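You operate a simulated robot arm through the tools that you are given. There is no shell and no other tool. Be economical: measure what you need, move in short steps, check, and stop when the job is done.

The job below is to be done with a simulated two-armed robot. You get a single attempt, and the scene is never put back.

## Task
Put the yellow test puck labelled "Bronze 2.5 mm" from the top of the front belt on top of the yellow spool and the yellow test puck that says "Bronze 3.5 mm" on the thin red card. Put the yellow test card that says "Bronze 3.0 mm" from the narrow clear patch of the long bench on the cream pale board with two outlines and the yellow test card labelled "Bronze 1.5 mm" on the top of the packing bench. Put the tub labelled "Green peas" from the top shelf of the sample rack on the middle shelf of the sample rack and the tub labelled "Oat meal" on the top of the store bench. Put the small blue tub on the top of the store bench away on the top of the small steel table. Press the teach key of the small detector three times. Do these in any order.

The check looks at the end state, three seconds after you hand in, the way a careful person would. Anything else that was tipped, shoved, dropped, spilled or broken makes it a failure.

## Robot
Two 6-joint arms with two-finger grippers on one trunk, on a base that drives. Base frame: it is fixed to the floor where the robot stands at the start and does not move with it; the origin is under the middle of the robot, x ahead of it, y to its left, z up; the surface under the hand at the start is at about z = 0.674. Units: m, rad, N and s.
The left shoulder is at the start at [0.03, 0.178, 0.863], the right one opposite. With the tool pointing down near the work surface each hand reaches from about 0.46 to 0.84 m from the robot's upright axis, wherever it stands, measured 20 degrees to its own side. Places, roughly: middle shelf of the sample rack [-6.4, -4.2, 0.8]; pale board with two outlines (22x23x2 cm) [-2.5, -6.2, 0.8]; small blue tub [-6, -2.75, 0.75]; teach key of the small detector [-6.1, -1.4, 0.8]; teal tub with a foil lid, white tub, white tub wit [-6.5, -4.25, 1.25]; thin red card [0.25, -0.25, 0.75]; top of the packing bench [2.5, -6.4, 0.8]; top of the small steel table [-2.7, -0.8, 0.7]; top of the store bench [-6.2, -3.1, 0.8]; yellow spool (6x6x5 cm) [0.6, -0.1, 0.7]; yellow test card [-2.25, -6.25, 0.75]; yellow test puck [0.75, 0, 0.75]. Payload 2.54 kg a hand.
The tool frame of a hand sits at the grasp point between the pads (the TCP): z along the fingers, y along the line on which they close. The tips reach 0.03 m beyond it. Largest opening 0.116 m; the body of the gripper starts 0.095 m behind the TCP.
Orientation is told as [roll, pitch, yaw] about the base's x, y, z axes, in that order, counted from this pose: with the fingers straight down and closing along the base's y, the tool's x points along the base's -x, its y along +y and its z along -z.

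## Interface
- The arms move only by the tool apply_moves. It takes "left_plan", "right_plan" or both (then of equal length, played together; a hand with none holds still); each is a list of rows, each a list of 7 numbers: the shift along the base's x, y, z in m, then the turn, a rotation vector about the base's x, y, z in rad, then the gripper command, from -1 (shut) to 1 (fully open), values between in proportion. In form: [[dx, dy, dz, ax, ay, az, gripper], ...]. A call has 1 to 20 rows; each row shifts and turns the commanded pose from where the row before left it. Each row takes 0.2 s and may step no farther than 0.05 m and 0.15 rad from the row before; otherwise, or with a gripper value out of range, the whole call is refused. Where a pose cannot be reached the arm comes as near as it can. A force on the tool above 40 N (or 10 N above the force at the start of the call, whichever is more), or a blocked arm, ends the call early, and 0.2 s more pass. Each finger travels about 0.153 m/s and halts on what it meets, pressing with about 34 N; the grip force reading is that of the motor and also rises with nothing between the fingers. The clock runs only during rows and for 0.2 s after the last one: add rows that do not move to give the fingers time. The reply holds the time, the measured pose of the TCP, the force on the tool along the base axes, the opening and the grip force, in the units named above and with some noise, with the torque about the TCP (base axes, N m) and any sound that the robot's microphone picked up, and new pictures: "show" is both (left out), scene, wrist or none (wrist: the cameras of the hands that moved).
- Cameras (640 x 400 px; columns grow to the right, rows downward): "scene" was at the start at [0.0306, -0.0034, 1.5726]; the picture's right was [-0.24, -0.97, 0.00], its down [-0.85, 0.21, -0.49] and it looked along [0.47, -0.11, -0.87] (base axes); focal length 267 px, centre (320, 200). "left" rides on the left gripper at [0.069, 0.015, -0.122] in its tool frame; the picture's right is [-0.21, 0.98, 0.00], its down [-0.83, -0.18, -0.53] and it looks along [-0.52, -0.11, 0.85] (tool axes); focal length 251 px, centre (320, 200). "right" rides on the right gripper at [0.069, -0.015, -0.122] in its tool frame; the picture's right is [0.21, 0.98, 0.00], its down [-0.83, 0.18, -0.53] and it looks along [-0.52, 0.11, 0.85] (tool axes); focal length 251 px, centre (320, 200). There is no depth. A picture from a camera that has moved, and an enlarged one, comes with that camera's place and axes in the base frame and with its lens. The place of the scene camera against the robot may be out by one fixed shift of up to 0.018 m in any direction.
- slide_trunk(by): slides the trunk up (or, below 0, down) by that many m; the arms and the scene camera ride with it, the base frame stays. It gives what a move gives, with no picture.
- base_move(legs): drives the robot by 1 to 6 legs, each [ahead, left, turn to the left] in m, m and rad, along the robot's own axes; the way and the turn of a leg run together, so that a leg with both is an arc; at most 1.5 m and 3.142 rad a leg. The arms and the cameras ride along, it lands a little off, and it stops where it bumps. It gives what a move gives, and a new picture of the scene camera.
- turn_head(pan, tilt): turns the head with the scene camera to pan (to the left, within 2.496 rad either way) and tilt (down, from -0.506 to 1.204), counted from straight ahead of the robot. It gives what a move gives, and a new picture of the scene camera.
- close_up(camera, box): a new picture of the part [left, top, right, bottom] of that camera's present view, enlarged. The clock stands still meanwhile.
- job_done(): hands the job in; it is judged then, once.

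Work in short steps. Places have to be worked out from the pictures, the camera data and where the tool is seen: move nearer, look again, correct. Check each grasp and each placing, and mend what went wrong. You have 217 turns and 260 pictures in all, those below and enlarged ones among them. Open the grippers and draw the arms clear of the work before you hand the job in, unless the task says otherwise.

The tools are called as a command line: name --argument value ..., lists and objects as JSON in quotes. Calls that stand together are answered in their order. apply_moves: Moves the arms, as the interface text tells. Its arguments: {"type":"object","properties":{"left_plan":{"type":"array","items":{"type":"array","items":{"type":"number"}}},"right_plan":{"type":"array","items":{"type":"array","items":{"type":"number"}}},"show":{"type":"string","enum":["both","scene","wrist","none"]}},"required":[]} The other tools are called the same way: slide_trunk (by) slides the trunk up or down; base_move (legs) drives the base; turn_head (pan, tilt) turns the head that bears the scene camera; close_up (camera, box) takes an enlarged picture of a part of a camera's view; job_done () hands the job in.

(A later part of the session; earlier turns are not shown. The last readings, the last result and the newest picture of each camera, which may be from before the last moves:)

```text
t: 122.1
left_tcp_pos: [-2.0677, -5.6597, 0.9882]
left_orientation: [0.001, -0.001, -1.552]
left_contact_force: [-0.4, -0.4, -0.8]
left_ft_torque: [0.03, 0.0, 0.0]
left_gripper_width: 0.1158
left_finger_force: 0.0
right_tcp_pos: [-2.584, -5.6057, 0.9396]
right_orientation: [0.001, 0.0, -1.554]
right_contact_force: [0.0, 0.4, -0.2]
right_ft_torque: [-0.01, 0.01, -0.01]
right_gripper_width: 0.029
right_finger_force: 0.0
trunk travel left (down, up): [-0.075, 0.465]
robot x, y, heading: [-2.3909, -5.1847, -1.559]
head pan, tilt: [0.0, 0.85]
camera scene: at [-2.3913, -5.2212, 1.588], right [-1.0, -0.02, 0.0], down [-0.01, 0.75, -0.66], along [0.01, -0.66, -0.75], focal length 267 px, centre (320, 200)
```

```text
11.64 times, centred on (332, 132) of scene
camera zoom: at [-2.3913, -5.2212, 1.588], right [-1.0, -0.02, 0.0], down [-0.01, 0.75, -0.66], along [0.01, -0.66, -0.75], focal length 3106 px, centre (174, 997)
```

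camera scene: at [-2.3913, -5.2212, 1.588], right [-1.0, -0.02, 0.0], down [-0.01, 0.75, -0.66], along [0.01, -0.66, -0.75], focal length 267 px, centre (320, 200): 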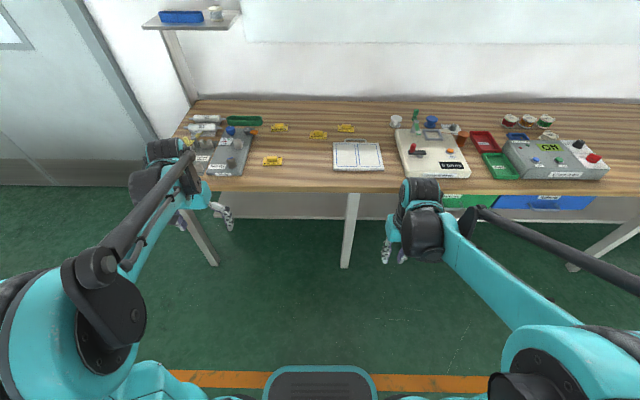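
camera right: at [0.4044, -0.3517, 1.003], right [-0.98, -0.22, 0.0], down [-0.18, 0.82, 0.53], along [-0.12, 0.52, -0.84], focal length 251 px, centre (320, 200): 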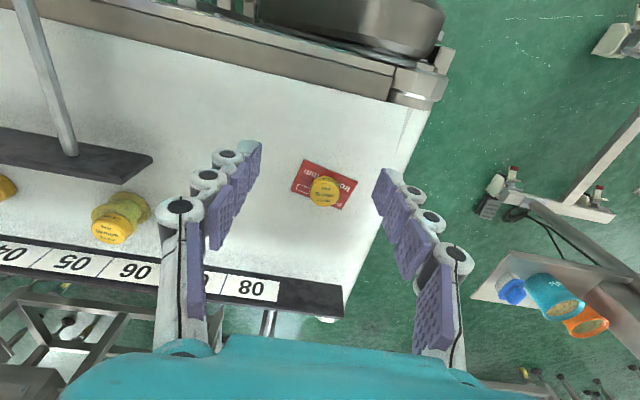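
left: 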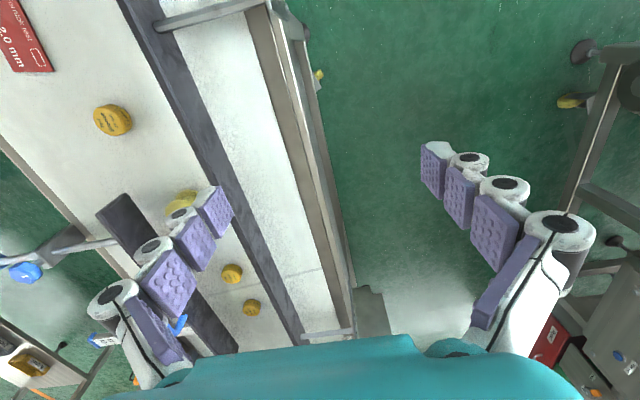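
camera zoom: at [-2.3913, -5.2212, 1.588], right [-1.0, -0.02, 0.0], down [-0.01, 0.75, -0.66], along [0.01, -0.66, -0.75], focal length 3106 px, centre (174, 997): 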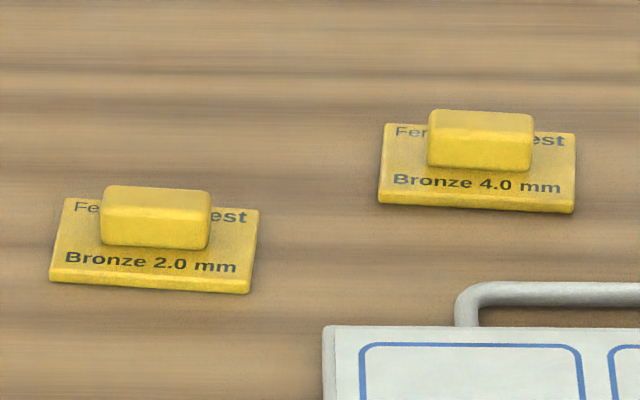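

Identified: "3.0" is the front-left card (~(-2.16,-6.20)), "1.5" the rear-left (~(-2.16,-6.48)); board at ~(-2.56,-6.22). I drive closer, 0.48 m ahead.

base_move --legs '[[0.48, 0.02, 0]]'

close_up --camera "left" --box '[0, 0, 640, 400]'

```text
t: 125.0
left_tcp_pos: [-2.0342, -6.1476, 0.9884]
left_orientation: [0.001, 0.0, -1.545]
left_contact_force: [-0.2, 0.1, -0.1]
left_ft_torque: [0.05, -0.01, 0.0]
left_gripper_width: 0.1159
left_finger_force: 0.0
right_tcp_pos: [-2.5509, -6.0968, 0.94]
right_orientation: [0.001, 0.001, -1.546]
right_contact_force: [0.0, -0.2, -0.3]
right_ft_torque: [-0.02, -0.01, 0.02]
right_gripper_width: 0.0292
right_finger_force: 0.1
trunk travel left (down, up): [-0.075, 0.465]
robot x, y, heading: [-2.3571, -5.6746, -1.551]
head pan, tilt: [0.0, 0.85]
camera scene: at [-2.3604, -5.7111, 1.5879], right [-1.0, -0.02, 0.0], down [-0.02, 0.75, -0.66], along [0.02, -0.66, -0.75], focal length 267 px, centre (320, 200)
```

scene: 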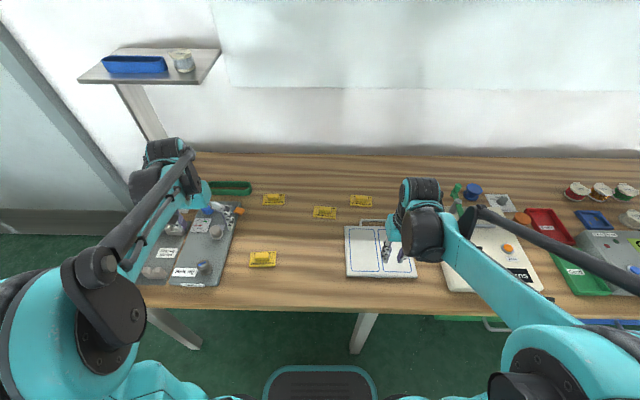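

```text
1.00 times, centred on (320, 200) of left (not enlarged: the box is as wide or as high as the picture)
camera zoom: at [-2.0216, -6.0778, 1.1096], right [0.98, -0.19, 0.0], down [-0.16, -0.83, 0.53], along [-0.1, -0.52, -0.85], focal length 251 px, centre (320, 200)
```

zoom: 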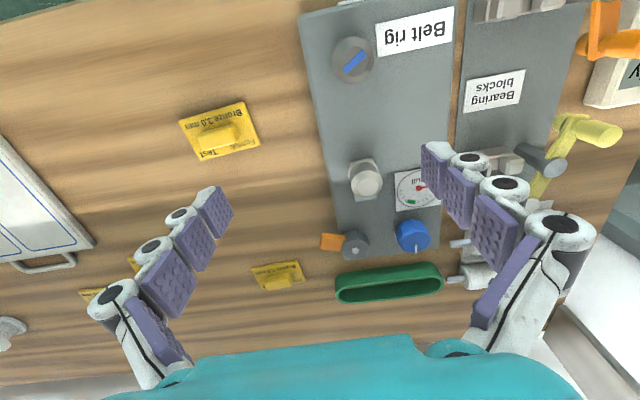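

Card 3.0 block top triangulates to about (-2.161,-6.15, z≈0.80). I move the left hand above it to refine.

apply_moves --left_plan '[[-0.045, 0.0, -0.015, 0, 0, 0, 0.6], [-0.045, 0.0, -0.015, 0, 0, 0, 0.4], [-0.037, 0.0, -0.015, 0, 0, 0, 0.3], [0, 0.0, -0.02, 0, 0, 0, 0.3], [0, 0, 0, 0, 0, 0, 0.3]]' --show "none"

close_up --camera "left" --box '[220, 60, 420, 200]'

```text
t: 126.2
left_tcp_pos: [-2.1631, -6.1446, 0.9231]
left_orientation: [0.0, 0.0, -1.547]
left_contact_force: [-0.2, -0.1, 0.1]
left_ft_torque: [0.0, -0.01, -0.01]
left_gripper_width: 0.0752
left_finger_force: 0.0
right_tcp_pos: [-2.5508, -6.095, 0.9402]
right_orientation: [-0.001, -0.001, -1.546]
right_contact_force: [0.4, 0.4, 0.1]
right_ft_torque: [0.03, 0.01, 0.01]
right_gripper_width: 0.0288
right_finger_force: 0.0
trunk travel left (down, up): [-0.075, 0.465]
robot x, y, heading: [-2.3593, -5.6737, -1.548]
head pan, tilt: [0.0, 0.85]
```

```text
2.86 times, centred on (320, 130) of left
camera zoom: at [-2.1499, -6.0752, 1.0451], right [0.98, -0.19, 0.0], down [-0.16, -0.83, 0.53], along [-0.1, -0.52, -0.85], focal length 718 px, centre (320, 400)
```

zoom: 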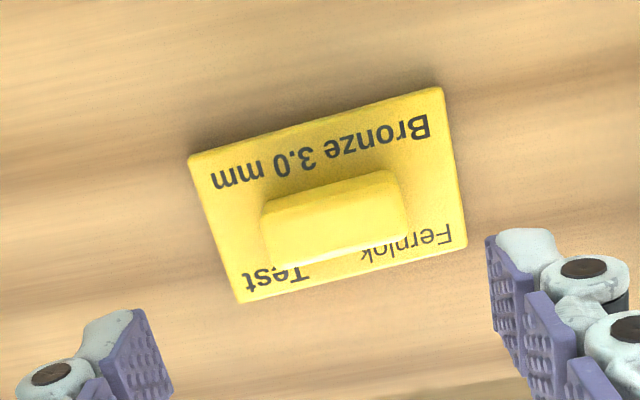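

Block top at (-2.160,-6.152,0.80), card nearly aligned with the hand. I descend to TCP z≈0.817 and close on the block ends.

apply_moves --left_plan '[[0.003, -0.007, -0.04, 0, 0, 0.02, 0.3], [0, 0, -0.035, 0, 0, 0, 0.3], [0, 0, -0.02, 0, 0, 0, 0.3], [0, 0, -0.011, 0, 0, 0, 0.3], [0, 0, 0, 0, 0, 0, 0.3]]' --show "wrist"

close_up --camera "left" --box '[220, 90, 420, 230]'

```text
t: 127.2
left_tcp_pos: [-2.161, -6.1539, 0.8287]
left_orientation: [0.002, -0.009, -1.529]
left_contact_force: [-0.8, -6.6, 71.9]
left_ft_torque: [0.13, 0.01, 0.04]
left_gripper_width: 0.0792
left_finger_force: 34.1
right_tcp_pos: [-2.5518, -6.0942, 0.9432]
right_orientation: [0.0, -0.006, -1.546]
right_contact_force: [0.6, 0.5, 0.4]
right_ft_torque: [-0.01, -0.01, -0.02]
right_gripper_width: 0.0292
right_finger_force: 0.0
trunk travel left (down, up): [-0.075, 0.465]
robot x, y, heading: [-2.3576, -5.6759, -1.548]
head pan, tilt: [0.0, 0.85]
stopped in row 4 (left hand): the force on the tool passed its limit at 52 N (the readings are from after the stop); the commanded pose is now the measured one
camera left: at [-2.1483, -6.0831, 0.9492], right [0.99, -0.17, 0.0], down [-0.15, -0.83, 0.54], along [-0.09, -0.53, -0.84], focal length 251 px, centre (320, 200)
```

left: 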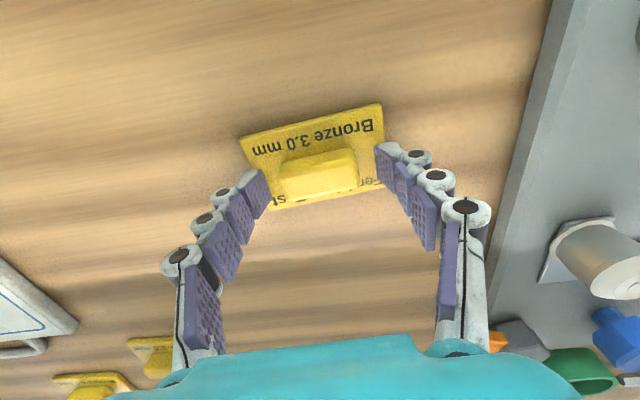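

```text
2.86 times, centred on (320, 160) of left
camera zoom: at [-2.1483, -6.0831, 0.9492], right [0.99, -0.17, 0.0], down [-0.15, -0.83, 0.54], along [-0.09, -0.53, -0.84], focal length 718 px, centre (320, 314)
```

zoom: 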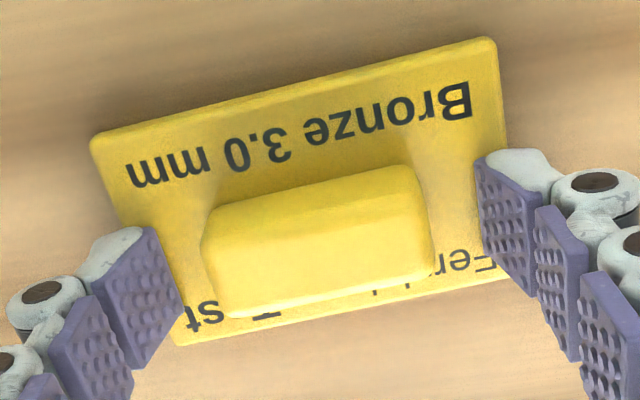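

Tips touched the card plate, so the bench is at z≈0.793. I raise 4 mm and grip the block.

apply_moves --left_plan '[[0, 0, 0.005, 0, 0, 0, 0.3], [0, 0, 0, 0, 0, 0, -0.3], [0, 0, 0, 0, 0, 0, -1], [0, 0, 0, 0, 0, 0, -1], [0, 0, 0.02, 0, 0, 0, -1], [0, 0, 0.04, 0, 0, 0, -1], [0, 0, 0.04, 0, 0, 0, -1], [0, 0, 0, 0, 0, 0, -1]]' --show "wrist"

```text
t: 127.9
left_tcp_pos: [-2.1611, -6.1522, 0.8347]
left_orientation: [0.005, -0.012, -1.527]
left_contact_force: [-1.0, -0.4, 90.6]
left_ft_torque: [0.32, 0.46, 0.08]
left_gripper_width: 0.0472
left_finger_force: 33.8
right_tcp_pos: [-2.5516, -6.0913, 0.943]
right_orientation: [-0.001, -0.004, -1.546]
right_contact_force: [0.5, -0.4, -0.4]
right_ft_torque: [0.04, 0.03, -0.04]
right_gripper_width: 0.029
right_finger_force: 0.1
trunk travel left (down, up): [-0.075, 0.465]
robot x, y, heading: [-2.3575, -5.6678, -1.544]
head pan, tilt: [0.0, 0.85]
stopped in row 3 (left hand): the force on the tool passed its limit at 90 N (the readings are from after the stop); the commanded pose is now the measured one
camera left: at [-2.1487, -6.0822, 0.9558], right [0.99, -0.17, 0.01], down [-0.15, -0.83, 0.54], along [-0.09, -0.54, -0.84], focal length 251 px, centre (320, 200)
```

left: 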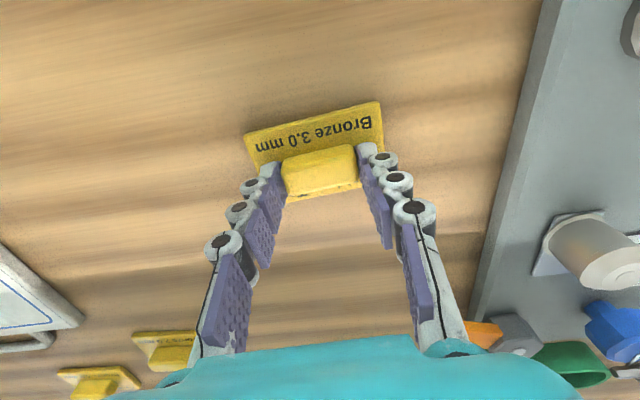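

Block is gripped (0.047). I lift gently.

apply_moves --left_plan '[[0, 0, 0.003, 0, 0, 0, -1], [0, 0, 0.004, 0, 0, 0, -1], [0, 0, 0.02, 0, 0, 0, -1], [0, 0, 0.04, 0, 0, 0, -1], [0, 0, 0.03, 0, 0, 0, -1], [0, 0, 0, 0, 0, 0, -1]]' --show "both"

```text
t: 129.3
left_tcp_pos: [-2.1586, -6.1541, 0.9296]
left_orientation: [0.003, -0.004, -1.528]
left_contact_force: [0.7, 0.2, -1.3]
left_ft_torque: [-0.02, -0.01, 0.03]
left_gripper_width: 0.0447
left_finger_force: 34.5
right_tcp_pos: [-2.5519, -6.0974, 0.9403]
right_orientation: [-0.001, 0.001, -1.546]
right_contact_force: [0.8, 0.1, 0.4]
right_ft_torque: [0.0, 0.02, 0.01]
right_gripper_width: 0.029
right_finger_force: 0.0
trunk travel left (down, up): [-0.075, 0.465]
robot x, y, heading: [-2.3563, -5.6805, -1.542]
head pan, tilt: [0.0, 0.85]
camera scene: at [-2.3603, -5.7107, 1.5879], right [-1.0, -0.02, 0.0], down [-0.02, 0.75, -0.66], along [0.02, -0.66, -0.75], focal length 267 px, centre (320, 200)
camera left: at [-2.1475, -6.0847, 1.0491], right [0.99, -0.17, 0.0], down [-0.15, -0.83, 0.54], along [-0.09, -0.53, -0.84], focal length 251 px, centre (320, 200)
```

scene: 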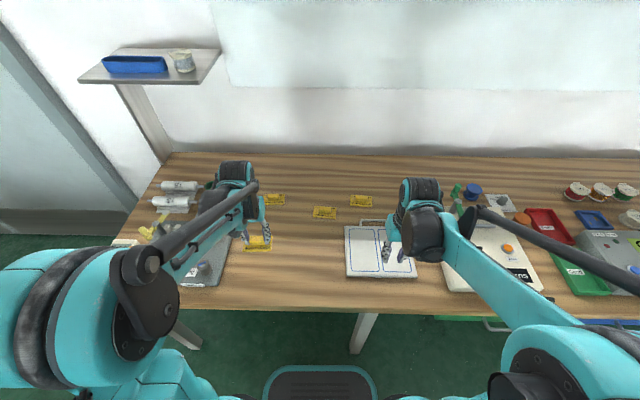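
left: 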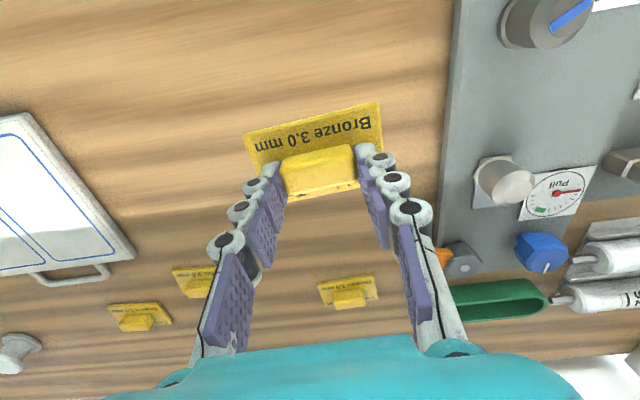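

Card 3.0 is held. I drive 0.31 m west so the left hand comes over the left outline of the board.

base_move --legs '[[0, -0.31, 0]]'

close_up --camera "left" --box '[0, 0, 640, 400]'

```text
t: 131.3
left_tcp_pos: [-2.4677, -6.1622, 0.9278]
left_orientation: [0.001, -0.005, -1.526]
left_contact_force: [-0.4, 0.5, -0.9]
left_ft_torque: [-0.01, -0.04, -0.01]
left_gripper_width: 0.0447
left_finger_force: 34.0
right_tcp_pos: [-2.8579, -6.103, 0.9399]
right_orientation: [0.001, -0.001, -1.548]
right_contact_force: [-0.3, 0.0, -0.6]
right_ft_torque: [0.01, -0.02, -0.01]
right_gripper_width: 0.0293
right_finger_force: 0.0
trunk travel left (down, up): [-0.075, 0.465]
robot x, y, heading: [-2.6634, -5.6791, -1.55]
head pan, tilt: [0.0, 0.85]
camera scene: at [-2.6684, -5.7177, 1.5879], right [-1.0, -0.02, 0.0], down [-0.02, 0.75, -0.66], along [0.02, -0.66, -0.75], focal length 267 px, centre (320, 200)
```

scene: 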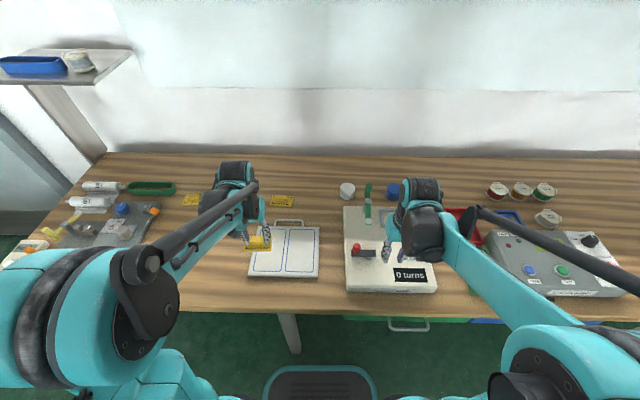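

```text
1.00 times, centred on (320, 200) of left (not enlarged: the box is as wide or as high as the picture)
camera zoom: at [-2.4554, -6.092, 1.0492], right [0.98, -0.17, 0.0], down [-0.15, -0.83, 0.54], along [-0.09, -0.53, -0.84], focal length 251 px, centre (320, 200)
```

zoom: 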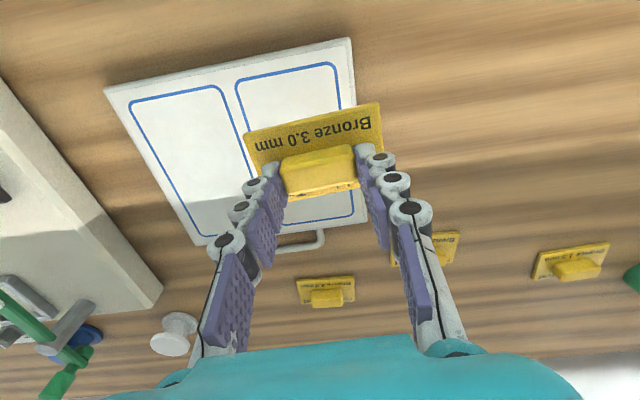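

Left-hand outline centre is (-2.4875,-6.189). I move over it and lower to just above the board.

apply_moves --left_plan '[[-0.01, -0.014, 0, 0, 0, 0, -1], [-0.01, -0.013, 0, 0, 0, 0, -1], [0, 0, -0.03, 0, 0, 0, -1], [0, 0, -0.03, 0, 0, 0, -1], [0, 0, -0.004, 0, 0, 0, -1], [0, 0, 0, 0, 0, 0, -1]]' --show "wrist"

```text
t: 132.7
left_tcp_pos: [-2.4863, -6.1864, 0.8632]
left_orientation: [0.002, -0.003, -1.526]
left_contact_force: [-0.3, -0.5, -0.8]
left_ft_torque: [0.02, 0.02, 0.02]
left_gripper_width: 0.0449
left_finger_force: 33.7
right_tcp_pos: [-2.8585, -6.1029, 0.9395]
right_orientation: [0.001, 0.0, -1.55]
right_contact_force: [0.5, -0.7, -1.5]
right_ft_torque: [0.03, 0.01, -0.01]
right_gripper_width: 0.0292
right_finger_force: 0.0
trunk travel left (down, up): [-0.075, 0.465]
robot x, y, heading: [-2.6671, -5.6789, -1.546]
head pan, tilt: [0.0, 0.85]
camera left: at [-2.4734, -6.1174, 0.9849], right [0.98, -0.17, 0.0], down [-0.15, -0.83, 0.54], along [-0.09, -0.53, -0.84], focal length 251 px, centre (320, 200)
```

left: 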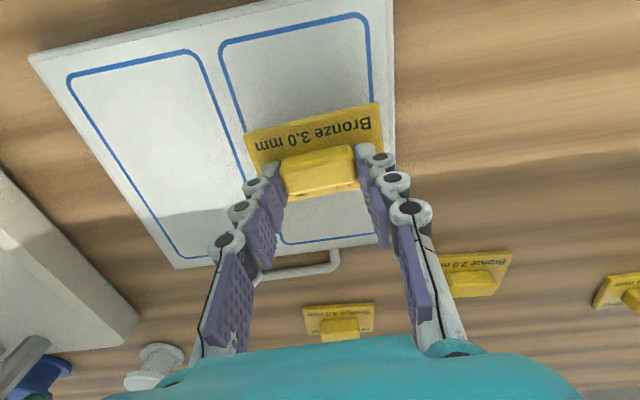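

Well placed above the outline. I lower in 1.5–2 mm steps.

apply_moves --left_plan '[[0, 0, -0.002, 0, 0, 0, -1], [0, 0, -0.002, 0, 0, 0, -1], [0, 0, -0.002, 0, 0, 0, -1], [0, 0, 0, 0, 0, 0, -1]]' --show "none"

close_up --camera "left" --box '[200, 60, 440, 260]'

```text
t: 133.7
left_tcp_pos: [-2.4852, -6.1897, 0.858]
left_orientation: [0.003, -0.006, -1.528]
left_contact_force: [-0.2, 0.1, -0.7]
left_ft_torque: [0.01, 0.0, 0.0]
left_gripper_width: 0.0447
left_finger_force: 34.6
right_tcp_pos: [-2.8582, -6.1024, 0.9408]
right_orientation: [0.0, 0.0, -1.548]
right_contact_force: [-0.4, -0.6, -0.4]
right_ft_torque: [0.0, 0.01, -0.03]
right_gripper_width: 0.0287
right_finger_force: 0.1
trunk travel left (down, up): [-0.075, 0.465]
robot x, y, heading: [-2.6638, -5.6811, -1.544]
head pan, tilt: [0.0, 0.85]
```

```text
2.00 times, centred on (320, 160) of left
camera zoom: at [-2.4744, -6.1182, 0.9793], right [0.98, -0.17, 0.0], down [-0.15, -0.83, 0.54], along [-0.09, -0.53, -0.84], focal length 503 px, centre (320, 280)
```

zoom: 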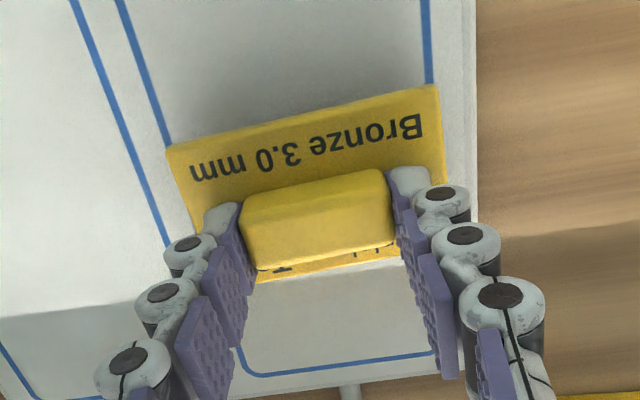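

Close but no contact yet; continue in 1.5 mm steps.

apply_moves --left_plan '[[0, 0, -0.0015, 0, 0, 0, -1], [0, 0, -0.0015, 0, 0, 0, -1], [0, 0, -0.0015, 0, 0, 0, -1], [0, 0, 0, 0, 0, 0, -1]]' --show "none"

```text
t: 134.7
left_tcp_pos: [-2.4867, -6.1881, 0.8531]
left_orientation: [0.001, -0.005, -1.528]
left_contact_force: [0.0, 0.1, -0.7]
left_ft_torque: [0.01, 0.03, 0.04]
left_gripper_width: 0.0446
left_finger_force: 33.9
right_tcp_pos: [-2.8575, -6.103, 0.94]
right_orientation: [0.001, 0.0, -1.549]
right_contact_force: [0.6, 0.1, 0.4]
right_ft_torque: [0.0, -0.01, 0.0]
right_gripper_width: 0.029
right_finger_force: 0.0
trunk travel left (down, up): [-0.075, 0.465]
robot x, y, heading: [-2.6645, -5.6796, -1.552]
head pan, tilt: [0.0, 0.85]
```

apply_moves --left_plan '[[0, 0, -0.0015, 0, 0, 0, -1], [0, 0, -0.0015, 0, 0, 0, -1], [0, 0, -0.001, 0, 0, 0, -1], [0, 0, -0.001, 0, 0, 0, -1], [0, 0, 0, 0, 0, 0, -1]]' --show "none"

close_up --camera "left" --box '[200, 60, 440, 260]'

```text
t: 135.9
left_tcp_pos: [-2.4858, -6.1896, 0.8483]
left_orientation: [0.002, -0.006, -1.526]
left_contact_force: [-0.4, -0.3, -0.6]
left_ft_torque: [-0.03, -0.01, 0.02]
left_gripper_width: 0.0447
left_finger_force: 33.8
right_tcp_pos: [-2.8568, -6.104, 0.9396]
right_orientation: [0.0, -0.001, -1.547]
right_contact_force: [0.7, 0.1, -0.4]
right_ft_torque: [0.05, -0.01, -0.03]
right_gripper_width: 0.029
right_finger_force: 0.1
trunk travel left (down, up): [-0.075, 0.465]
robot x, y, heading: [-2.6635, -5.6813, -1.55]
head pan, tilt: [0.0, 0.85]
```

```text
2.00 times, centred on (320, 160) of left
camera zoom: at [-2.4737, -6.1196, 0.9697], right [0.98, -0.17, 0.0], down [-0.15, -0.83, 0.54], along [-0.09, -0.53, -0.84], focal length 503 px, centre (320, 280)
```

zoom: 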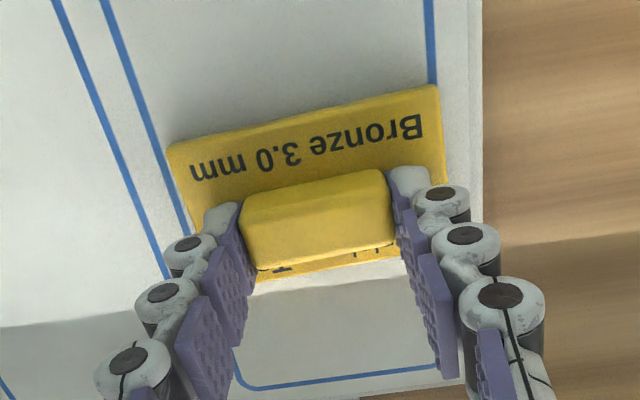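

Shadow gap shrinking; keep lowering.

apply_moves --left_plan '[[0, 0, -0.0015, 0, 0, 0, -1], [0, 0, -0.0015, 0, 0, 0, -1], [0, 0, -0.0015, 0, 0, 0, -1], [0, 0, 0, 0, 0, 0, -1]]' --show "none"

```text
t: 136.7
left_tcp_pos: [-2.4863, -6.1893, 0.8494]
left_orientation: [0.003, -0.01, -1.529]
left_contact_force: [1.1, 1.1, 23.8]
left_ft_torque: [0.28, 0.19, -0.02]
left_gripper_width: 0.0446
left_finger_force: 34.0
right_tcp_pos: [-2.8576, -6.1031, 0.9419]
right_orientation: [-0.002, -0.003, -1.547]
right_contact_force: [-0.2, -0.6, 0.4]
right_ft_torque: [0.02, -0.02, -0.04]
right_gripper_width: 0.0289
right_finger_force: 0.0
trunk travel left (down, up): [-0.075, 0.465]
robot x, y, heading: [-2.6647, -5.681, -1.549]
head pan, tilt: [0.0, 0.85]
stopped in row 3 (left hand): the force on the tool passed its limit at 44 N (the readings are from after the stop); the commanded pose is now the measured one
```

Contact. I relieve 2 mm, open, and lift off.

apply_moves --left_plan '[[0, 0, 0.001, 0, 0, 0, -1], [0, 0, 0.001, 0, 0, 0, -0.1], [0, 0, 0.002, 0, 0, 0, 0.3], [0, 0, 0.03, 0, 0, 0, 0.3], [0, 0, 0.045, 0, 0, 0, 0.3], [0, 0.02, 0.03, 0, 0, 0, 0.3], [0, 0, 0, 0, 0, 0, 0.3]]' --show "wrist"

```text
t: 138.2
left_tcp_pos: [-2.4847, -6.1724, 0.9569]
left_orientation: [0.001, -0.009, -1.527]
left_contact_force: [-0.5, -0.4, 0.7]
left_ft_torque: [0.01, 0.0, -0.03]
left_gripper_width: 0.0755
left_finger_force: 0.0
right_tcp_pos: [-2.8578, -6.1043, 0.9401]
right_orientation: [-0.003, 0.001, -1.547]
right_contact_force: [0.5, -0.1, -0.2]
right_ft_torque: [0.03, 0.02, 0.01]
right_gripper_width: 0.029
right_finger_force: 0.1
trunk travel left (down, up): [-0.075, 0.465]
robot x, y, heading: [-2.6638, -5.6819, -1.55]
head pan, tilt: [0.0, 0.85]
camera left: at [-2.473, -6.1032, 1.0775], right [0.99, -0.17, 0.0], down [-0.15, -0.83, 0.54], along [-0.09, -0.53, -0.84], focal length 251 px, centre (320, 200)
```

left: 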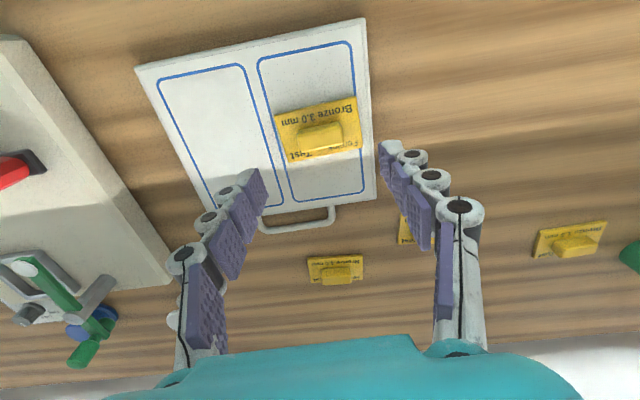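

Card 3.0 sits on the board. Now back east 0.31 m for card 1.5 at about (-2.17,-6.40).

base_move --legs '[[0, 0.31, 0]]'

apply_moves --left_plan '[[0, -0.045, 0, 0, 0, -0.02, 0.3], [0, -0.045, 0, 0, 0, 0, 0.3], [0, -0.045, -0.01, 0, 0, 0, 0.3], [0, -0.04, -0.01, 0, 0, 0, 0.3], [0, 0, 0, 0, 0, 0, 0.3]]' --show "both"

```text
t: 140.3
left_tcp_pos: [-2.1825, -6.1682, 0.9563]
left_orientation: [0.001, -0.009, -1.534]
left_contact_force: [0.0, 0.6, 0.2]
left_ft_torque: [-0.01, 0.01, -0.01]
left_gripper_width: 0.0755
left_finger_force: 0.1
right_tcp_pos: [-2.5534, -6.0953, 0.9407]
right_orientation: [-0.002, -0.001, -1.558]
right_contact_force: [-0.5, -0.2, -0.1]
right_ft_torque: [0.01, 0.04, 0.01]
right_gripper_width: 0.0289
right_finger_force: 0.0
trunk travel left (down, up): [-0.075, 0.465]
robot x, y, heading: [-2.3584, -5.6789, -1.554]
head pan, tilt: [0.0, 0.85]
camera scene: at [-2.3601, -5.7121, 1.5879], right [-1.0, -0.01, 0.0], down [-0.01, 0.75, -0.66], along [0.01, -0.66, -0.75], focal length 267 px, centre (320, 200)
```

scene: 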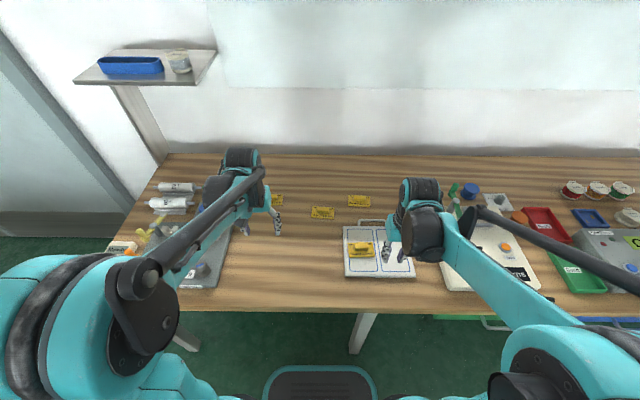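

```text
t: 141.5
left_tcp_pos: [-2.1814, -6.3402, 0.9371]
left_orientation: [0.003, -0.008, -1.558]
left_contact_force: [0.0, 0.2, 0.1]
left_ft_torque: [-0.01, 0.01, 0.02]
left_gripper_width: 0.0753
left_finger_force: 0.0
right_tcp_pos: [-2.5559, -6.0954, 0.9403]
right_orientation: [-0.001, -0.002, -1.556]
right_contact_force: [1.4, 0.3, 0.5]
right_ft_torque: [0.01, -0.02, 0.03]
right_gripper_width: 0.029
right_finger_force: 0.0
trunk travel left (down, up): [-0.075, 0.465]
robot x, y, heading: [-2.3608, -5.674, -1.557]
head pan, tilt: [0.0, 0.85]
camera scene: at [-2.3614, -5.7114, 1.588], right [-1.0, -0.01, 0.0], down [-0.01, 0.75, -0.66], along [0.01, -0.66, -0.75], focal length 267 px, centre (320, 200)
camera left: at [-2.1679, -6.2711, 1.0584], right [0.98, -0.2, 0.0], down [-0.17, -0.82, 0.54], along [-0.1, -0.53, -0.84], focal length 251 px, centre (320, 200)
```

scene: 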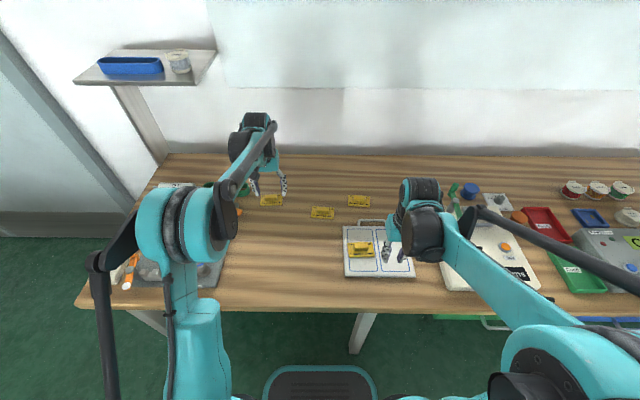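
left: 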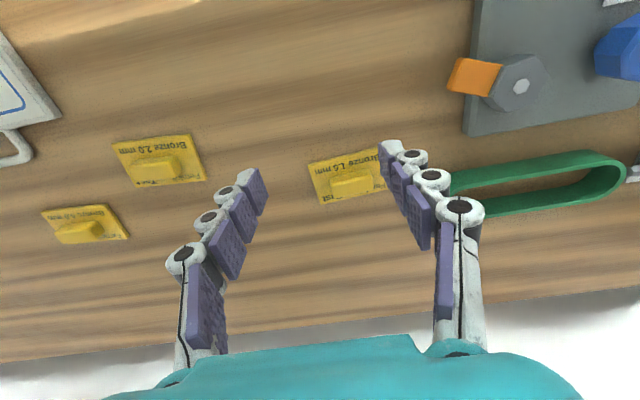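

Card 1.5 block at (-2.158,-6.407), aligned. I move over and down to z≈0.841, then close.

apply_moves --left_plan '[[0.0115, -0.0335, 0, 0, 0, 0, 0.2], [0.0115, -0.0335, -0.01, 0, 0, 0, 0.15], [0, 0, -0.035, 0, 0, 0, 0.15], [0, 0, -0.03, 0, 0, 0, 0.15], [0, 0, 0, 0, 0, 0, 0.15]]' --show "wrist"

```text
t: 142.7
left_tcp_pos: [-2.1613, -6.4129, 0.8646]
left_orientation: [0.005, -0.009, -1.556]
left_contact_force: [0.0, -0.2, 0.5]
left_ft_torque: [0.02, 0.02, 0.01]
left_gripper_width: 0.0667
left_finger_force: 0.1
right_tcp_pos: [-2.5541, -6.0953, 0.9407]
right_orientation: [0.001, 0.0, -1.557]
right_contact_force: [0.0, 0.4, -0.4]
right_ft_torque: [-0.04, -0.01, 0.04]
right_gripper_width: 0.0294
right_finger_force: 0.0
trunk travel left (down, up): [-0.075, 0.465]
robot x, y, heading: [-2.3573, -5.6765, -1.555]
head pan, tilt: [0.0, 0.85]
camera left: at [-2.1476, -6.3424, 0.9859], right [0.98, -0.2, 0.0], down [-0.17, -0.82, 0.54], along [-0.1, -0.53, -0.84], focal length 251 px, centre (320, 200)
```

left: 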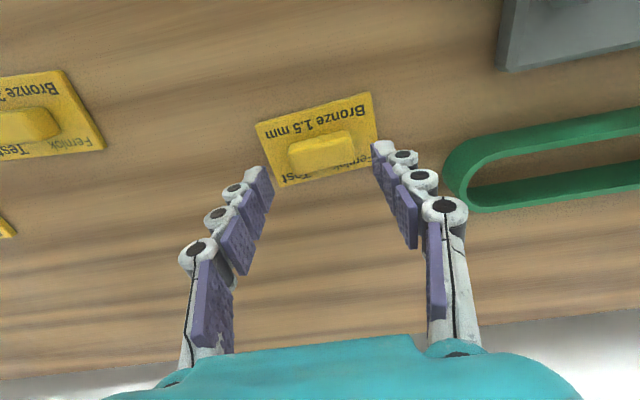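

Aligned within a few mm. Descend 2.2 cm and close.

apply_moves --left_plan '[[0.002, 0.002, -0.012, 0, 0, 0, 0.15], [0, 0, -0.01, 0, 0, 0, 0.15], [0, 0, 0, 0, 0, 0, 0.15], [0, 0, 0, 0, 0, 0, -0.3], [0, 0, 0, 0, 0, 0, -1], [0, 0, 0, 0, 0, 0, -1]]' --show "wrist"

```text
t: 144.1
left_tcp_pos: [-2.1611, -6.4105, 0.8415]
left_orientation: [0.003, -0.01, -1.558]
left_contact_force: [0.3, -0.4, 3.0]
left_ft_torque: [-0.01, 0.05, 0.07]
left_gripper_width: 0.0454
left_finger_force: 34.7
right_tcp_pos: [-2.5555, -6.0947, 0.9408]
right_orientation: [-0.001, 0.0, -1.557]
right_contact_force: [-0.8, -0.2, 0.7]
right_ft_torque: [-0.02, 0.0, 0.02]
right_gripper_width: 0.0288
right_finger_force: 0.0
trunk travel left (down, up): [-0.075, 0.465]
robot x, y, heading: [-2.3561, -5.6796, -1.55]
head pan, tilt: [0.0, 0.85]
camera left: at [-2.1461, -6.3394, 0.9631], right [0.98, -0.2, 0.0], down [-0.17, -0.82, 0.54], along [-0.1, -0.53, -0.84], focal length 251 px, centre (320, 200)
```

left: 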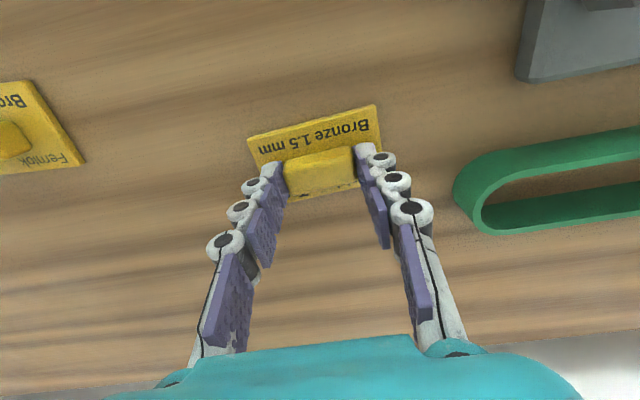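

Good grip. I lift and draw back, then drive back and east toward the packing bench.

apply_moves --left_plan '[[0, 0, 0.03, 0, 0, 0, -1], [0, 0, 0.045, 0, 0, 0, -1], [0, 0.03, 0.035, 0, 0, 0, -1], [0, 0.048, 0, 0, 0, 0, -1], [0, 0.048, 0, 0, 0, 0, -1], [0, 0.048, 0, 0, 0, 0, -1], [0, 0.048, 0, 0, 0, 0, -1], [0, 0.03, 0, 0, 0, 0, -1]]' --show "none"

base_move --legs '[[-0.38, 0, 0], [0, 1.5, 0.0], [0, 1.5, 0], [0, 0.9, 0]]'

turn_head --pan 0.4 --tilt 0.6

```text
t: 145.9
left_tcp_pos: [-2.1567, -6.1556, 0.9489]
left_orientation: [0.003, -0.007, -1.557]
left_contact_force: [-0.4, 0.1, -1.0]
left_ft_torque: [-0.03, 0.01, 0.0]
left_gripper_width: 0.0452
left_finger_force: 34.1
right_tcp_pos: [-2.5558, -6.0947, 0.9404]
right_orientation: [-0.001, -0.002, -1.557]
right_contact_force: [0.6, 0.4, -0.2]
right_ft_torque: [0.03, -0.02, -0.01]
right_gripper_width: 0.029
right_finger_force: 0.1
trunk travel left (down, up): [-0.075, 0.465]
robot x, y, heading: [-2.3562, -5.6743, -1.561]
head pan, tilt: [0.0, 0.85]
```

```text
t: 166.7
left_tcp_pos: [1.7339, -5.7692, 0.9496]
left_orientation: [0.002, -0.009, -1.549]
left_contact_force: [0.4, -0.9, -0.9]
left_ft_torque: [-0.02, 0.04, 0.05]
left_gripper_width: 0.0443
left_finger_force: 33.6
right_tcp_pos: [1.3354, -5.7111, 0.9418]
right_orientation: [0.0, 0.0, -1.548]
right_contact_force: [-1.1, -0.5, 0.2]
right_ft_torque: [-0.01, -0.05, 0.0]
right_gripper_width: 0.0289
right_finger_force: 0.1
trunk travel left (down, up): [-0.075, 0.465]
robot x, y, heading: [1.5295, -5.2869, -1.55]
head pan, tilt: [0.0, 0.85]
camera scene: at [1.5264, -5.3257, 1.5879], right [-1.0, -0.02, 0.0], down [-0.02, 0.75, -0.66], along [0.01, -0.66, -0.75], focal length 267 px, centre (320, 200)
```

scene: 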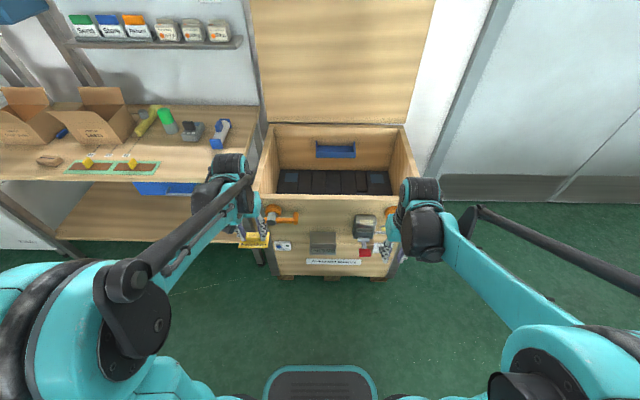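

```text
t: 167.6
left_tcp_pos: [1.734, -5.7686, 0.9489]
left_orientation: [0.003, -0.01, -1.549]
left_contact_force: [0.0, -0.5, -0.2]
left_ft_torque: [-0.01, 0.03, 0.01]
left_gripper_width: 0.0445
left_finger_force: 34.5
right_tcp_pos: [1.335, -5.7105, 0.9418]
right_orientation: [0.0, 0.001, -1.551]
right_contact_force: [0.4, -0.1, 0.0]
right_ft_torque: [-0.02, 0.02, -0.01]
right_gripper_width: 0.0293
right_finger_force: 0.0
trunk travel left (down, up): [-0.075, 0.465]
robot x, y, heading: [1.5288, -5.2855, -1.548]
head pan, tilt: [0.4, 0.6]
camera scene: at [1.5602, -5.3282, 1.6088], right [-0.91, -0.41, 0.0], down [-0.23, 0.52, -0.82], along [0.34, -0.75, -0.57], focal length 267 px, centre (320, 200)
```

scene: 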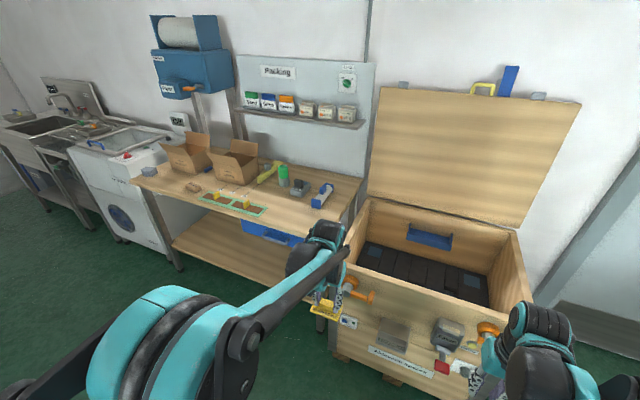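

Packing bench front edge is at y≈-6.15, x 1.85–2.9; the right-front part near (2.07,-6.23) looks free. I drive nearer and look from there.

base_move --legs '[[0.1, 0.4, 0], [0.2, 0, 0]]'

turn_head --pan 0.35 --tilt 0.9

close_up --camera "left" --box '[0, 0, 640, 400]'

```text
t: 171.3
left_tcp_pos: [2.1277, -6.0701, 0.948]
left_orientation: [0.004, -0.005, -1.564]
left_contact_force: [0.4, -0.5, -0.2]
left_ft_torque: [0.04, -0.03, 0.01]
left_gripper_width: 0.0444
left_finger_force: 34.1
right_tcp_pos: [1.7304, -6.0059, 0.9397]
right_orientation: [-0.001, 0.001, -1.564]
right_contact_force: [-0.1, -0.3, -0.2]
right_ft_torque: [0.02, 0.04, 0.0]
right_gripper_width: 0.0289
right_finger_force: 0.1
trunk travel left (down, up): [-0.075, 0.465]
robot x, y, heading: [1.9282, -5.5829, -1.566]
head pan, tilt: [0.4, 0.6]
camera scene: at [1.9611, -5.6275, 1.6087], right [-0.92, -0.4, 0.0], down [-0.22, 0.52, -0.82], along [0.33, -0.76, -0.57], focal length 267 px, centre (320, 200)
```

scene: 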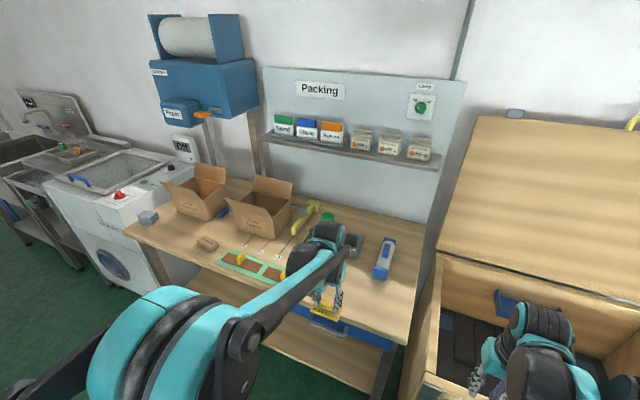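

```text
t: 172.1
left_tcp_pos: [2.1284, -6.0695, 0.9495]
left_orientation: [0.003, -0.008, -1.563]
left_contact_force: [-0.1, 0.0, -0.1]
left_ft_torque: [0.0, 0.0, 0.0]
left_gripper_width: 0.0446
left_finger_force: 34.1
right_tcp_pos: [1.7296, -6.0051, 0.9407]
right_orientation: [0.001, -0.001, -1.564]
right_contact_force: [0.5, -0.3, -0.1]
right_ft_torque: [0.0, -0.03, -0.01]
right_gripper_width: 0.0292
right_finger_force: 0.1
trunk travel left (down, up): [-0.075, 0.465]
robot x, y, heading: [1.9363, -5.5862, -1.563]
head pan, tilt: [0.351, 0.901]
camera scene: at [1.9526, -5.6155, 1.5841], right [-0.94, -0.35, 0.0], down [-0.27, 0.73, -0.62], along [0.22, -0.58, -0.78], focal length 267 px, centre (320, 200)
```

scene: 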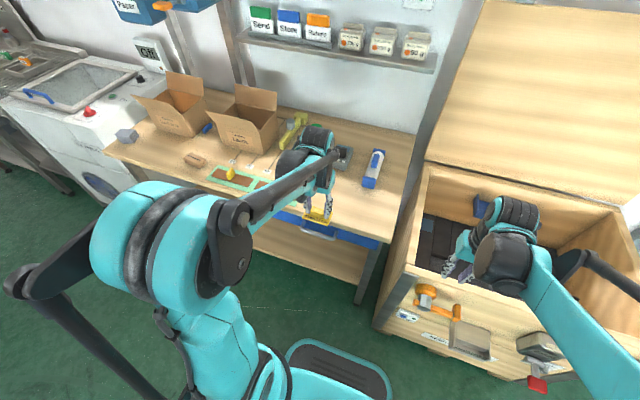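

```text
1.00 times, centred on (320, 200) of left (not enlarged: the box is as wide or as high as the picture)
camera zoom: at [2.1425, -5.9996, 1.0695], right [0.98, -0.21, 0.0], down [-0.18, -0.82, 0.54], along [-0.11, -0.53, -0.84], focal length 251 px, centre (320, 200)
```

zoom: 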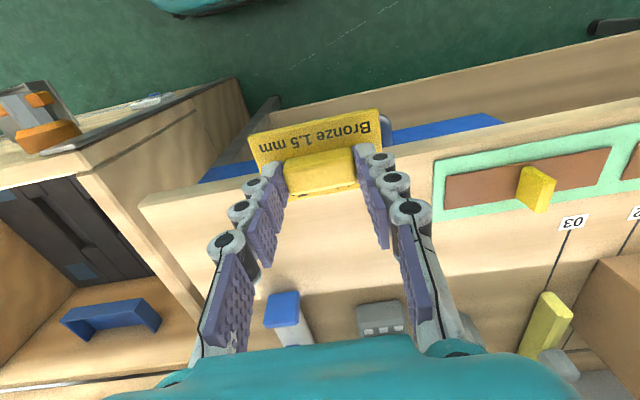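

Free spot at (2.12,-6.215) on the packing bench (top z≈0.81). I move there and lower to z≈0.885.

apply_moves --left_plan '[[-0.002, -0.048, 0, 0, 0, 0, -1], [-0.003, -0.048, 0, 0, 0, 0, -1], [-0.003, -0.048, 0, 0, 0, 0, -1], [0, 0, -0.04, 0, 0, 0, -1], [0, 0, -0.024, 0, 0, 0, -1], [0, 0, 0, 0, 0, 0, -1]]' --show "both"

```text
t: 173.5
left_tcp_pos: [2.1205, -6.2128, 0.8859]
left_orientation: [0.002, -0.009, -1.565]
left_contact_force: [0.0, 0.3, -0.1]
left_ft_torque: [0.04, -0.01, -0.02]
left_gripper_width: 0.0442
left_finger_force: 34.0
right_tcp_pos: [1.7303, -6.0039, 0.94]
right_orientation: [0.0, -0.001, -1.562]
right_contact_force: [-0.1, 0.2, -0.2]
right_ft_torque: [0.0, 0.01, 0.02]
right_gripper_width: 0.029
right_finger_force: 0.0
trunk travel left (down, up): [-0.075, 0.465]
robot x, y, heading: [1.9277, -5.5891, -1.565]
head pan, tilt: [0.351, 0.901]
camera scene: at [1.9525, -5.615, 1.5841], right [-0.94, -0.35, 0.0], down [-0.27, 0.73, -0.62], along [0.22, -0.58, -0.78], focal length 267 px, centre (320, 200)
camera left: at [2.1344, -6.1435, 1.006], right [0.98, -0.21, 0.0], down [-0.18, -0.82, 0.54], along [-0.11, -0.53, -0.84], focal length 251 px, centre (320, 200)
```

scene: 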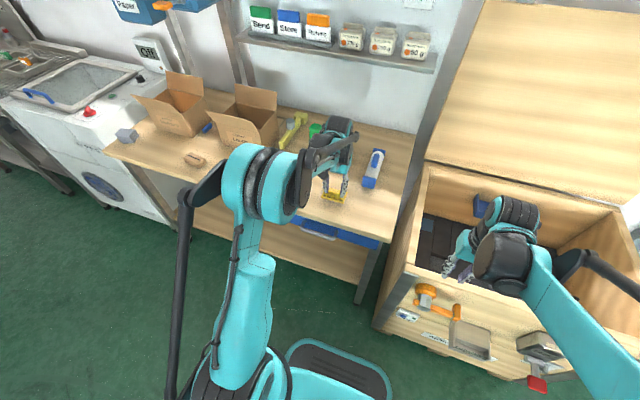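
left: 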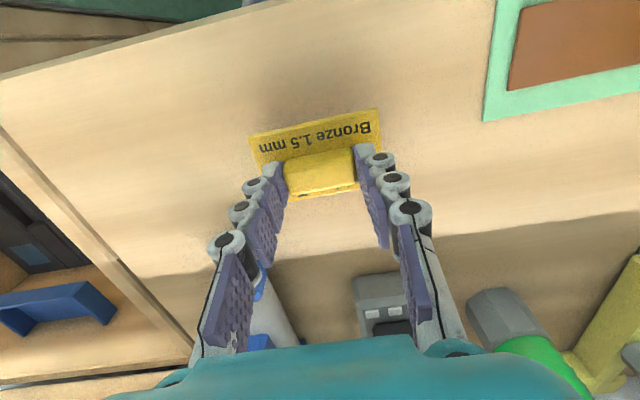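

Spot is clear below. Lower in 3 mm then 2 mm steps until contact.

apply_moves --left_plan '[[0, 0, -0.004, 0, 0, 0, -1], [0, 0, -0.004, 0, 0, 0, -1], [0, 0, -0.003, 0, 0, 0, -1], [0, 0, -0.002, 0, 0, 0, -1], [0, 0, -0.002, 0, 0, 0, -1], [0, 0, -0.002, 0, 0, 0, -1], [0, 0, -0.002, 0, 0, 0, -1], [0, 0, 0, 0, 0, 0, -1]]' --show "wrist"

```text
t: 175.3
left_tcp_pos: [2.1198, -6.2128, 0.8655]
left_orientation: [0.005, -0.009, -1.563]
left_contact_force: [-0.5, 0.2, -0.6]
left_ft_torque: [0.01, -0.02, -0.03]
left_gripper_width: 0.0446
left_finger_force: 34.3
right_tcp_pos: [1.7309, -6.0051, 0.941]
right_orientation: [0.0, 0.0, -1.564]
right_contact_force: [0.2, -0.8, -0.8]
right_ft_torque: [0.02, 0.01, 0.0]
right_gripper_width: 0.0292
right_finger_force: 0.0
trunk travel left (down, up): [-0.075, 0.465]
robot x, y, heading: [1.9305, -5.5842, -1.561]
head pan, tilt: [0.351, 0.901]
camera left: at [2.1345, -6.143, 0.9871], right [0.98, -0.21, 0.0], down [-0.18, -0.82, 0.54], along [-0.11, -0.53, -0.84], focal length 251 px, centre (320, 200)
```

left: 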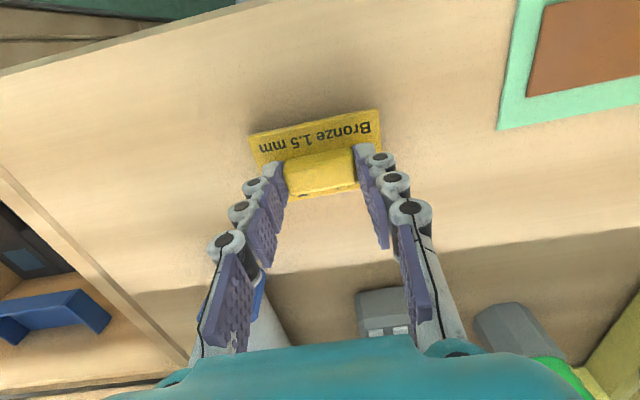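

Still free; continue down.

apply_moves --left_plan '[[0, 0, -0.002, 0, 0, 0, -1], [0, 0, -0.002, 0, 0, 0, -1], [0, 0, -0.002, 0, 0, 0, -1], [0, 0, -0.002, 0, 0, 0, -1], [0, 0, -0.002, 0, 0, 0, -1], [0, 0, -0.002, 0, 0, 0, -1], [0, 0, -0.002, 0, 0, 0, -1], [0, 0, 0, 0, 0, 0, -1]]' --show "wrist"

```text
t: 176.8
left_tcp_pos: [2.1191, -6.2112, 0.8555]
left_orientation: [0.007, -0.01, -1.563]
left_contact_force: [-1.4, 3.5, 21.9]
left_ft_torque: [0.06, 0.11, 0.0]
left_gripper_width: 0.0447
left_finger_force: 34.0
right_tcp_pos: [1.729, -6.0028, 0.9412]
right_orientation: [0.0, -0.002, -1.565]
right_contact_force: [0.6, 0.6, 0.4]
right_ft_torque: [0.01, -0.02, -0.01]
right_gripper_width: 0.0292
right_finger_force: 0.1
trunk travel left (down, up): [-0.075, 0.465]
robot x, y, heading: [1.9333, -5.5889, -1.565]
head pan, tilt: [0.351, 0.901]
stopped in row 7 (left hand): the force on the tool passed its limit at 43 N (the readings are from after the stop); the commanded pose is now the measured one
camera left: at [2.1341, -6.1416, 0.9768], right [0.98, -0.21, 0.01], down [-0.18, -0.82, 0.54], along [-0.11, -0.53, -0.84], focal length 251 px, centre (320, 200)
```

left: 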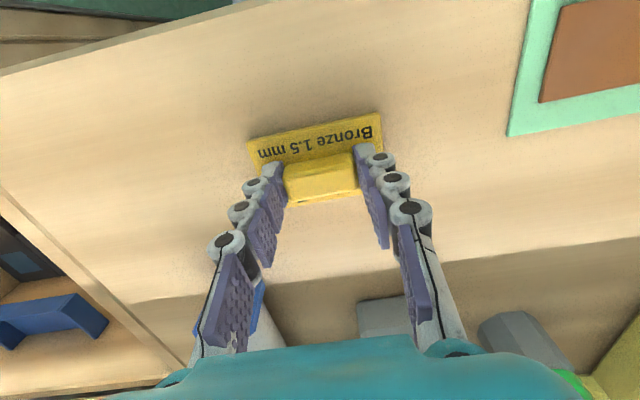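

Contact. Release and lift.

apply_moves --left_plan '[[0, 0, 0.0015, 0, 0, 0, -1], [0, 0, 0.001, 0, 0, 0, -0.1], [0, 0, 0.002, 0, 0, 0, 0.3], [0, 0, 0.03, 0, 0, 0, 0.3], [0, 0, 0.045, 0, 0, 0, 0.3], [0, 0.045, 0.01, 0, 0, 0, 0.3], [0, 0.045, 0.01, 0, 0, 0, 0.3], [0, 0.03, 0, 0, 0, 0, 0.3]]' --show "wrist"

```text
t: 178.7
left_tcp_pos: [2.1192, -6.089, 0.9536]
left_orientation: [0.003, -0.009, -1.565]
left_contact_force: [-0.8, -0.1, 0.7]
left_ft_torque: [-0.01, 0.03, 0.02]
left_gripper_width: 0.0753
left_finger_force: 0.0
right_tcp_pos: [1.7309, -6.0063, 0.9409]
right_orientation: [0.0, -0.002, -1.565]
right_contact_force: [-1.4, 0.6, 0.8]
right_ft_torque: [0.0, 0.02, -0.02]
right_gripper_width: 0.0289
right_finger_force: 0.0
trunk travel left (down, up): [-0.075, 0.465]
robot x, y, heading: [1.9296, -5.5845, -1.56]
head pan, tilt: [0.351, 0.901]
camera left: at [2.1344, -6.0184, 1.0748], right [0.98, -0.21, 0.0], down [-0.18, -0.82, 0.54], along [-0.11, -0.53, -0.84], focal length 251 px, centre (320, 200)
```

left: 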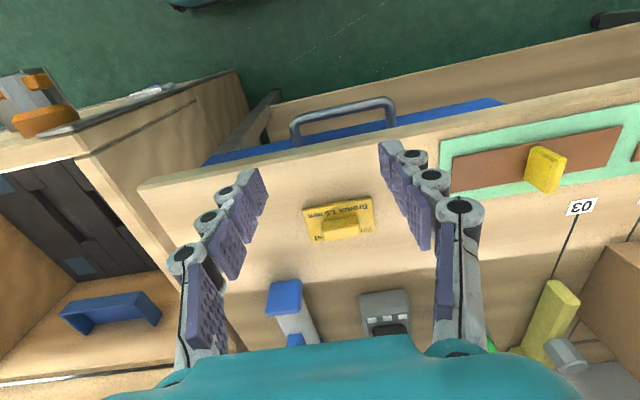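

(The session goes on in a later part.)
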